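You operate a simulated robot arm through the tools that you are given. There is no shell and no other tool. Be economical: measure what you need, move in short steps, check, and stop when the job is done.

You are at the controls of a simulated robot arm. One attempt, no reset.

TASK
Switch the extractor switch on.
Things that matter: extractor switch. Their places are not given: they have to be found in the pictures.

Only the result counts: the job must be done as asked and must still hold three seconds after the hand-in. Knocking over, shifting, dropping, spilling or breaking anything else fails it.

THE ROBOT
A 7-joint arm with a two-finger parallel gripper, fixed in place. Base frame: the origin is at the foot of the arm, x ahead of it, y to its left, z up. Lengths are in m, angles in rad, forces in N, time in s.
Its first joint turns from -1.152 to 1.152 rad. Payload 1.57 kg.
Tool frame: the origin (TCP) lies between the finger pads and is the grasp point; the fingertips stand 0.03 m ahead of it; z points along the fingers, y is the line along which they close. The gripper opens to 0.11 m. The fingers are 0.024 m wide and 0.012 m thick; the gripper's body (0.048 by 0.112 m) begins 0.078 m behind the TCP.
Orientation is that of the tool frame in the base frame, as a unit quaternion [w, x, y, z]. With the fingers straight down and closing along the base's y, the tool's x points along the base's -x, its y along +y and its z along -z.

THE INTERFACE
- The arm moves only by the tool play_rows. Its arguments are lists of equal length, an entry for each row: "travel": the shift along the tool's x, y, z in m, a list of three; "dr": the turn, a rotation vector about the tool's x, y, z in rad, a list of three; "jaw": the closure in counts, from 0 (fully open) to 255 (shut). In form: {"travel": [[tx, ty, tz], ...], "dr": [[rx, ry, rz], ...], "jaw": [jaw, ...]}. A call has 1 to 12 rows; each row is the pose to reach, as a shift and turn from the pose commanded when the call began, along the tool's axes at that moment. A row lasts 0.2 s, in which the tool goes at most 0.05 m and 0.15 rad; a call with a longer step from one row to the next is refused whole, and so is a gripper value outside its range. A pose out of reach is approached as far as the arm can. The call stops where the force on the tool passes 40 N (or 10 N more than at its start, if that is more) or the arm is blocked; 0.2 s more then pass. The fingers move at their own pace (about 0.108 m/s each) and stop on an object; they squeeze with about 42 N. The grip force told is the motor's: it shows also when the fingers shut on nothing. Time passes only in rows, and 0.2 s behind the last, so rows that repeat a pose let the fingers close. The reply holds the time, the measured pose of the TCP, the force on the tool along the base axes, the opening and the grip force, in the units named above and with some noise, and new pictures: "views" is both (left out), scene, wrist or none.
- Cameras (640 x 400 px; columns grow to the right, rows downward): "scene" is fixed at [0.1371, -0.3705, 1.4375]; the picture's right is [0.96, -0.29, 0.00], its down [-0.07, -0.24, -0.97] and it looks along [0.28, 0.93, -0.25] (base axes); focal length 347 px, centre (320, 200). "wrist" rides on the gripper at [-0.036, 0, -0.08] in the tool frame; the picture's right is [0.00, -1.00, 0.00], its down [0.97, 0.00, -0.24] and it looks along [0.24, 0.00, 0.97] (tool axes); focal length 218 px, centre (320, 200).
- probe_pixels(camera, pixels): there is no depth. For up to 12 entries [column, row, z] of the newest picture of that camera ("zoom" is the newest enlarged one), the place [x, y] in the base frame at which the ray of that pixel passes the height z, good to about 0.002 m. It takes no simulated time.
- close_up(camera, box): a new picture of the part [left, top, right, bottom] of that camera's present view, enlarged. It takes no simulated time.
- hand_in(): hands the job in; it is judged then, once.

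Keep the steps short. Do not move on a guess: measure, check each grasp and each placing, and mend mistakes. In all there are 60 turns and 120 pictures (those below and enlarged ones count). Leave the gripper open and the arm clear of the work at the hand-in unless told otherwise, and finish with a single line.

The tools are called by a JSON object that holds its "name" and its "arguments". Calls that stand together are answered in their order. play_rows: Moves the arm, as the interface text tells. Its arguments: {"type":"object","properties":{"travel":{"type":"array"},"dr":{"type":"array"},"jaw":{"type":"array"},"views":{"type":"string","enum":["both","scene","wrist","none"]}},"required":["travel","dr","jaw"]} The other tools are called the same way: probe_pixels (camera, pixels) gives the place at which the rays of pixels pass given heights; close_up (camera, box) takes an enlarged picture of a part of a camera's view; hand_in () hands the job in.

At the start:

```text
time_s: 0.0
tool_pos: [0.2369, 0.2719, 1.2872]
tool_rot: [0.0, 0.0, 1.0, 0.0]
wrist_force: [0.1, -0.5, 0.4]
opening: 0.1102
gripper_force: 0.1
```

scene: 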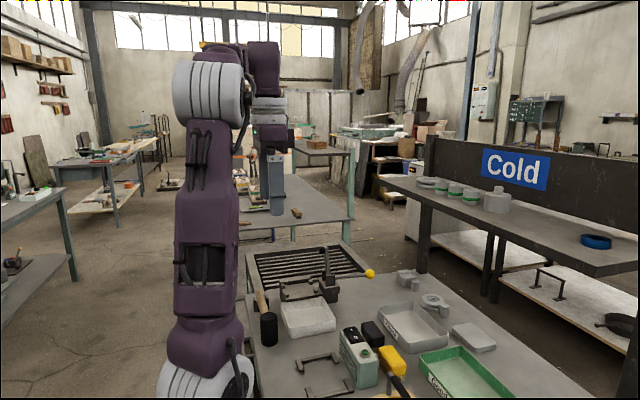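
wrist: 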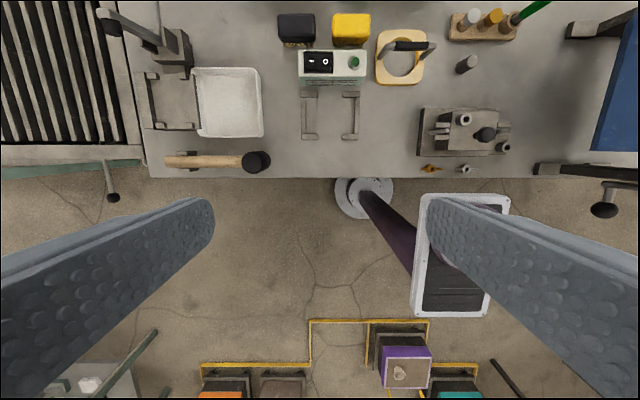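

I see a grey box with a black rocker and a green button at about (330,63) in the wrist view. I'll enlarge both views to find the switch.

{"name": "close_up", "arguments": {"camera": "wrist", "box": [260, 5, 400, 95]}}

{"name": "close_up", "arguments": {"camera": "scene", "box": [300, 290, 460, 400]}}

{"name": "close_up", "arguments": {"camera": "scene", "box": [240, 230, 400, 340]}}

```text
4.44 times, centred on (330, 50) of wrist
```

zoom: 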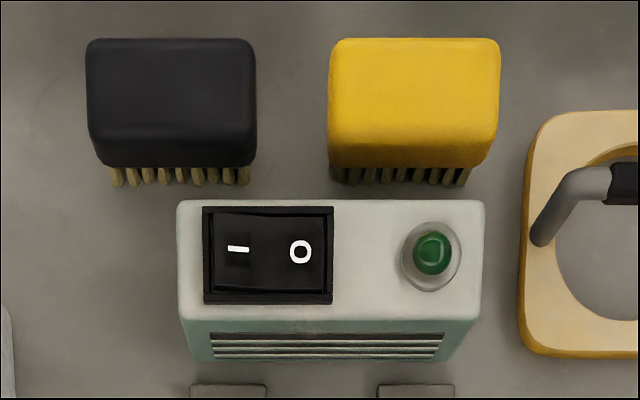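

```text
3.64 times, centred on (380, 345) of scene
```

zoom: 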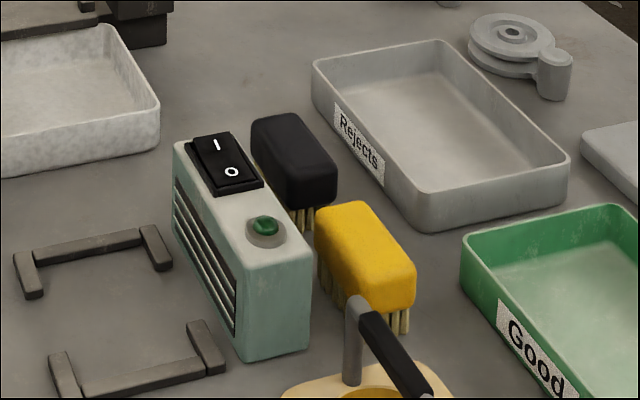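

```text
3.64 times, centred on (320, 285) of scene
```

zoom: 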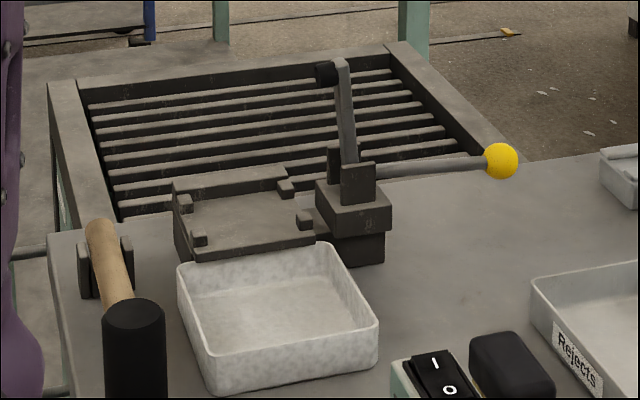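

The box with vents has a rocker marked I and O. I'll triangulate the I and O marks from both cameras at several heights.

{"name": "probe_pixels", "arguments": {"camera": "wrist", "pixels": [[311.5, 61, 1.0], [311.5, 61, 1.05], [311.5, 61, 1.1], [325.5, 61.7, 1.0], [325.5, 61.7, 1.05], [325.5, 61.7, 1.1], [303.9, 51.8, 1.05], [332.7, 73, 1.05], [354.5, 61.5, 1.05]]}}

{"name": "probe_pixels", "arguments": {"camera": "scene", "pixels": [[351.4, 329.9, 1.0], [351.4, 329.9, 1.05], [351.4, 329.9, 1.1], [355.5, 337.3, 1.0], [355.5, 337.3, 1.05], [355.5, 337.3, 1.1]]}}

{"name": "close_up", "arguments": {"camera": "scene", "box": [335, 315, 383, 347]}}

```text
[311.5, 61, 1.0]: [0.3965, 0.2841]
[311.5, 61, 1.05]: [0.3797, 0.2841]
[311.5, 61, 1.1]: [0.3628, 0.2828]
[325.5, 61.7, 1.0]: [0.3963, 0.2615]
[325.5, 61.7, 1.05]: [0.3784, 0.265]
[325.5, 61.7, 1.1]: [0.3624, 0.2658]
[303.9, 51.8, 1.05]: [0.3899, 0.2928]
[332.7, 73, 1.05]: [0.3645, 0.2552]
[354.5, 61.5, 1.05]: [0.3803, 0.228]
```

```text
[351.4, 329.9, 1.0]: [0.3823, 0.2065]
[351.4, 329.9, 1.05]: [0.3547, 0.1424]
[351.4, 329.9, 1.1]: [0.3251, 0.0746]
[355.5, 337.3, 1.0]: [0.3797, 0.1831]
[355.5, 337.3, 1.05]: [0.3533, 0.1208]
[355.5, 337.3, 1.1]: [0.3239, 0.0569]
```

```text
12.50 times, centred on (359, 331) of scene
```

zoom: 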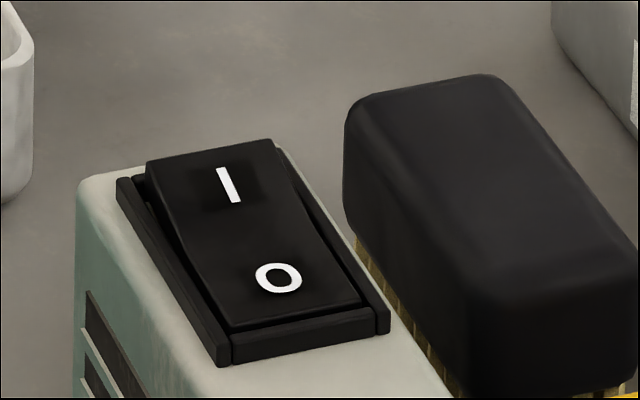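

The rays meet at about z=0.94, which would put the rocker at the surface height quoted. I'll check the table height with the box's bottom corner and more points.

{"name": "probe_pixels", "arguments": {"camera": "wrist", "pixels": [[358.2, 86, 0.84], [358.2, 86, 0.89], [358.2, 86, 0.94], [311.5, 61, 0.93], [311.5, 61, 0.95], [325.5, 61.7, 0.93], [325.5, 61.7, 0.95]]}}

{"name": "probe_pixels", "arguments": {"camera": "scene", "pixels": [[359.4, 389, 0.84], [359.4, 389, 0.89], [359.4, 389, 0.94], [351.4, 329.9, 0.93], [351.4, 329.9, 0.95], [355.5, 337.3, 0.93], [355.5, 337.3, 0.95]]}}

```text
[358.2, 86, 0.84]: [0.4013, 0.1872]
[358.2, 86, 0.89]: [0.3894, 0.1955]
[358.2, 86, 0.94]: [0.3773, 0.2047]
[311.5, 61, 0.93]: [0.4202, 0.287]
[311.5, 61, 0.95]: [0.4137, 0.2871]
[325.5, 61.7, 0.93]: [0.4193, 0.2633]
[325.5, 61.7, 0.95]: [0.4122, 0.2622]
```

```text
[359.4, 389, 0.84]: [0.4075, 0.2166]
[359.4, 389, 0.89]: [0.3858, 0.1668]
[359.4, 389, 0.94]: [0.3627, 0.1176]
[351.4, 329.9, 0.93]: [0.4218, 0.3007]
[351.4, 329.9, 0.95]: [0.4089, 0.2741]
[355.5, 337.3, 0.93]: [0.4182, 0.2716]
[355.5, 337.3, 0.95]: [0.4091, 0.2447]
```

The bench is at about 0.86 and the box top at about 0.94. The I mark sits at about (0.417, 0.287, 0.94) and the O mark at y≈0.263. The I end stands up, so the switch is off. I'll shut the jaw, tilt 0.35 rad so one edge presses the I side, and hover well above it.

{"name": "play_rows", "arguments": {"travel": [[-0.036, 0.004, 0.02], [-0.072, 0.008, 0.04], [-0.108, 0.012, 0.06], [-0.144, 0.016, 0.08], [-0.18, 0.018, 0.1], [-0.18, 0.018, 0.14], [-0.18, 0.018, 0.18], [-0.18, 0.018, 0.21], [-0.18, 0.018, 0.23]], "dr": [[0.1, 0, 0], [0.2, 0, 0], [0.3, 0, 0], [0.35, 0, 0], [0.35, 0, 0], [0.35, 0, 0], [0.35, 0, 0], [0.35, 0, 0], [0.35, 0, 0]], "jaw": [255, 255, 255, 255, 255, 255, 255, 255, 255]}}

```text
time_s: 2.0
tool_pos: [0.4162, 0.2902, 1.0561]
tool_rot: [0.0, 0.0, 0.985, -0.175]
wrist_force: [0.0, 0.0, 1.3]
opening: 0.0
gripper_force: 21.4
```

scene: 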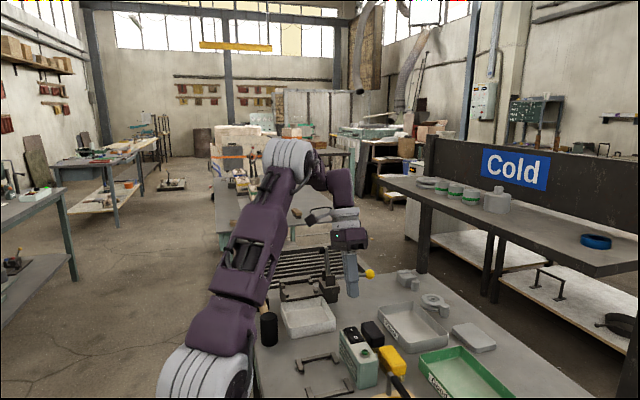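
wrist: 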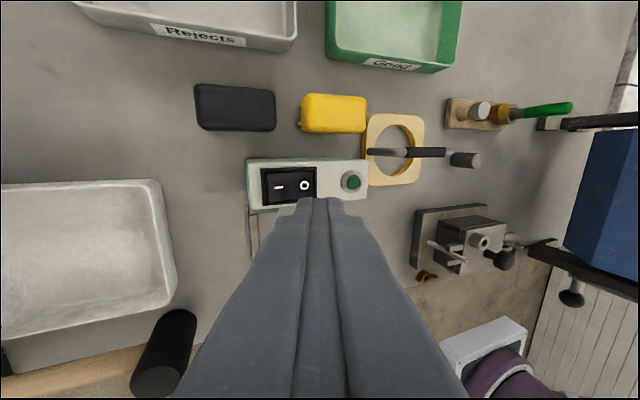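

The tool hovers with the tip at scene (352,295). I'll remeasure the rocker from this nearer wrist view.

{"name": "close_up", "arguments": {"camera": "wrist", "box": [240, 145, 384, 235]}}

{"name": "probe_pixels", "arguments": {"camera": "wrist", "pixels": [[279, 187, 0.94], [304, 185, 0.94], [279, 187, 0.93], [279, 187, 0.95], [262, 170, 0.94], [316, 168, 0.94], [266, 205, 0.94]]}}

{"name": "close_up", "arguments": {"camera": "scene", "box": [310, 270, 406, 330]}}

```text
4.44 times, centred on (312, 190) of wrist
```

zoom: 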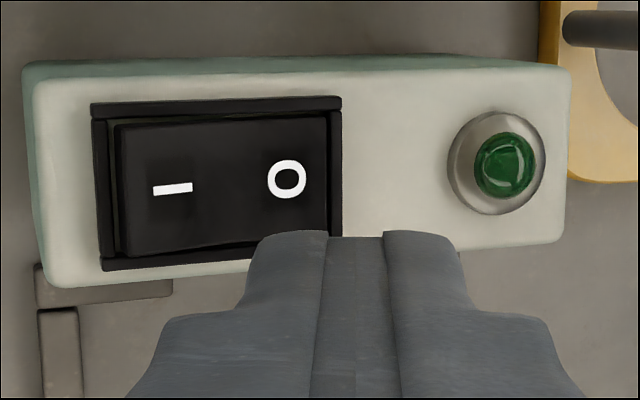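

```text
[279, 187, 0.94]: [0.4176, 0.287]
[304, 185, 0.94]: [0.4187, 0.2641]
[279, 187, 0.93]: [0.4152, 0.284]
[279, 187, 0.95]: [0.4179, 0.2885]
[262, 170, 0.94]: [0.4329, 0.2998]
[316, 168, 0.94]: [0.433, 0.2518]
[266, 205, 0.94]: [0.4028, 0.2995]
```

```text
6.67 times, centred on (358, 300) of scene
```

zoom: 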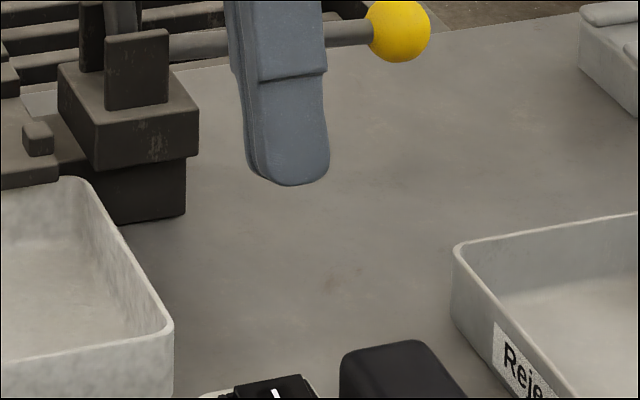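

The remeasured I mark is at (0.4176, 0.287, 0.94), with the rocker spanning y 0.252–0.300. The pressing edge is at y≈0.291. I'll go straight down to about 1 cm above the rocker.

{"name": "play_rows", "arguments": {"travel": [[-0.0015, 0.0113, 0.0282], [-0.0015, 0.0199, 0.0516], [-0.0015, 0.025, 0.0657]], "dr": [[0, 0, 0], [0, 0, 0], [0, 0, 0]], "jaw": [255, 255, 255]}}

{"name": "close_up", "arguments": {"camera": "scene", "box": [310, 295, 406, 355]}}

{"name": "close_up", "arguments": {"camera": "wrist", "box": [240, 145, 384, 235]}}

```text
time_s: 2.8
tool_pos: [0.418, 0.2912, 0.9867]
tool_rot: [0.0, 0.0, 0.985, -0.173]
wrist_force: [-0.1, -0.3, 0.0]
opening: 0.0
gripper_force: 21.6
```

scene: 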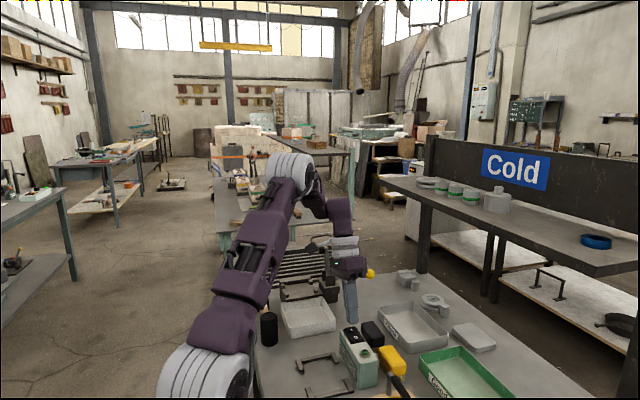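
wrist: 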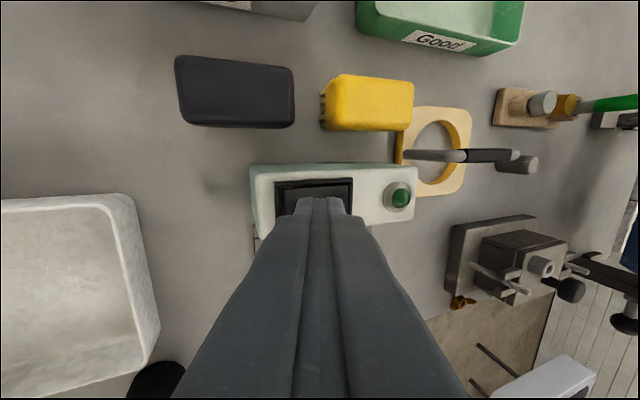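

```text
6.67 times, centred on (358, 325) of scene
```

zoom: 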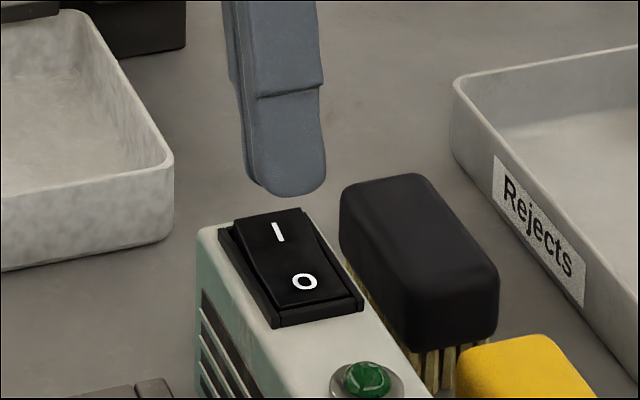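

```text
4.44 times, centred on (312, 190) of wrist
```

zoom: 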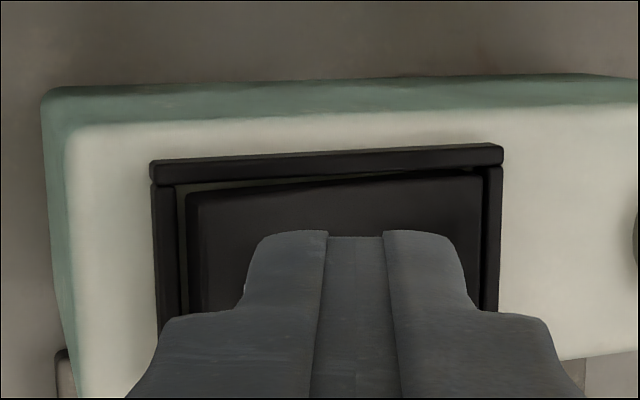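

The tip is about 1 cm above the I end, force near zero. I'll press down in small steps.

{"name": "play_rows", "arguments": {"travel": [[0, 0.0017, 0.0047], [0, 0.0027, 0.0075], [0, 0.0036, 0.0099], [0, 0.0041, 0.0113]], "dr": [[0, 0, 0], [0, 0, 0], [0, 0, 0], [0, 0, 0]], "jaw": [255, 255, 255, 255], "views": "none"}}

{"name": "close_up", "arguments": {"camera": "scene", "box": [310, 295, 406, 355]}}

```text
time_s: 3.8
tool_pos: [0.4173, 0.2911, 0.9751]
tool_rot: [0.0, -0.001, 0.985, -0.173]
wrist_force: [-0.9, 0.4, 0.4]
opening: 0.0003
gripper_force: 20.5
```

```text
6.67 times, centred on (358, 325) of scene
```

zoom: 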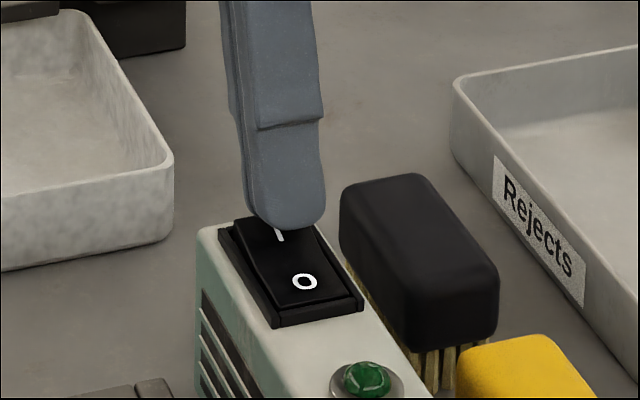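

The tip is just about touching and the force is still near zero. I'll carry on down by a few mm.

{"name": "play_rows", "arguments": {"travel": [[0, 0.0007, 0.0019], [0, 0.0014, 0.0038], [0, 0.0021, 0.0056], [0, 0.0024, 0.0066]], "dr": [[0, 0, 0], [0, 0, 0], [0, 0, 0], [0, 0, 0]], "jaw": [255, 255, 255, 255], "views": "none"}}

{"name": "close_up", "arguments": {"camera": "scene", "box": [310, 295, 406, 355]}}

```text
time_s: 4.8
tool_pos: [0.418, 0.2895, 0.9683]
tool_rot: [0.001, 0.0, 0.985, -0.173]
wrist_force: [-2.0, -0.3, 12.9]
opening: 0.0
gripper_force: 21.4
```

```text
6.67 times, centred on (358, 325) of scene
```

zoom: 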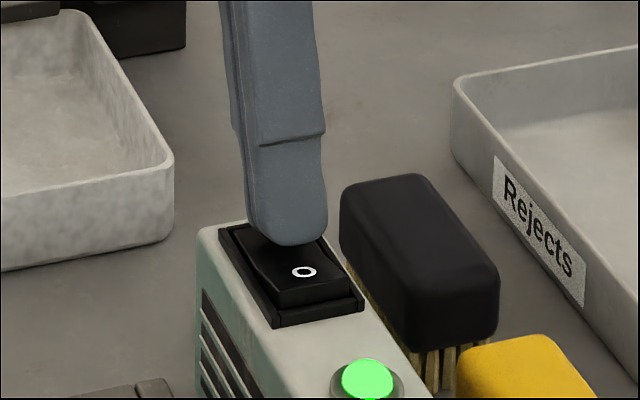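

The rocker has tipped and the green lamp is lit. I'll lift straight up and check that it stays on.

{"name": "play_rows", "arguments": {"travel": [[0, -0.005, -0.0141], [0, -0.0171, -0.047], [0, -0.0309, -0.0845], [0, -0.0446, -0.122], [0, -0.0446, -0.122]], "dr": [[0, 0, 0], [0, 0, 0], [0, 0, 0], [0, 0, 0], [0, 0, 0]], "jaw": [255, 255, 255, 0, 0], "views": "none"}}

{"name": "close_up", "arguments": {"camera": "scene", "box": [310, 290, 438, 370]}}

```text
time_s: 6.0
tool_pos: [0.4174, 0.2916, 1.0964]
tool_rot: [0.0, 0.0, 0.985, -0.173]
wrist_force: [0.5, 0.1, -0.4]
opening: 0.11
gripper_force: 0.1
```

```text
5.00 times, centred on (374, 330) of scene
```

zoom: 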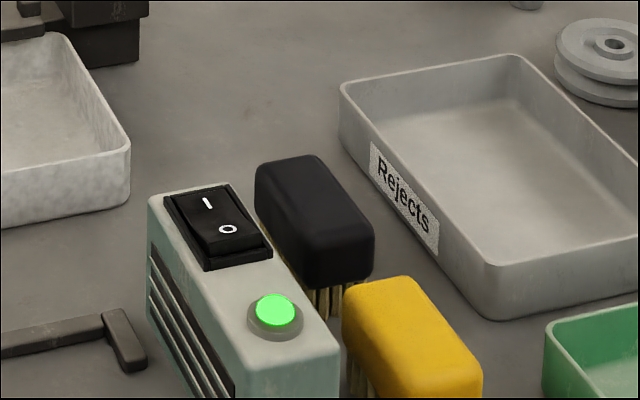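

The rocker stays on I, the lamp is lit, nothing else has moved, the gripper is open and the arm is clear. I'll hand in.

{"name": "hand_in", "arguments": {}}

```text
The job is handed in.
```

The extractor switch is on: the rocker stayed on I with its green lamp lit after I lifted away, nothing else moved in the view I checked, and the job is handed in.
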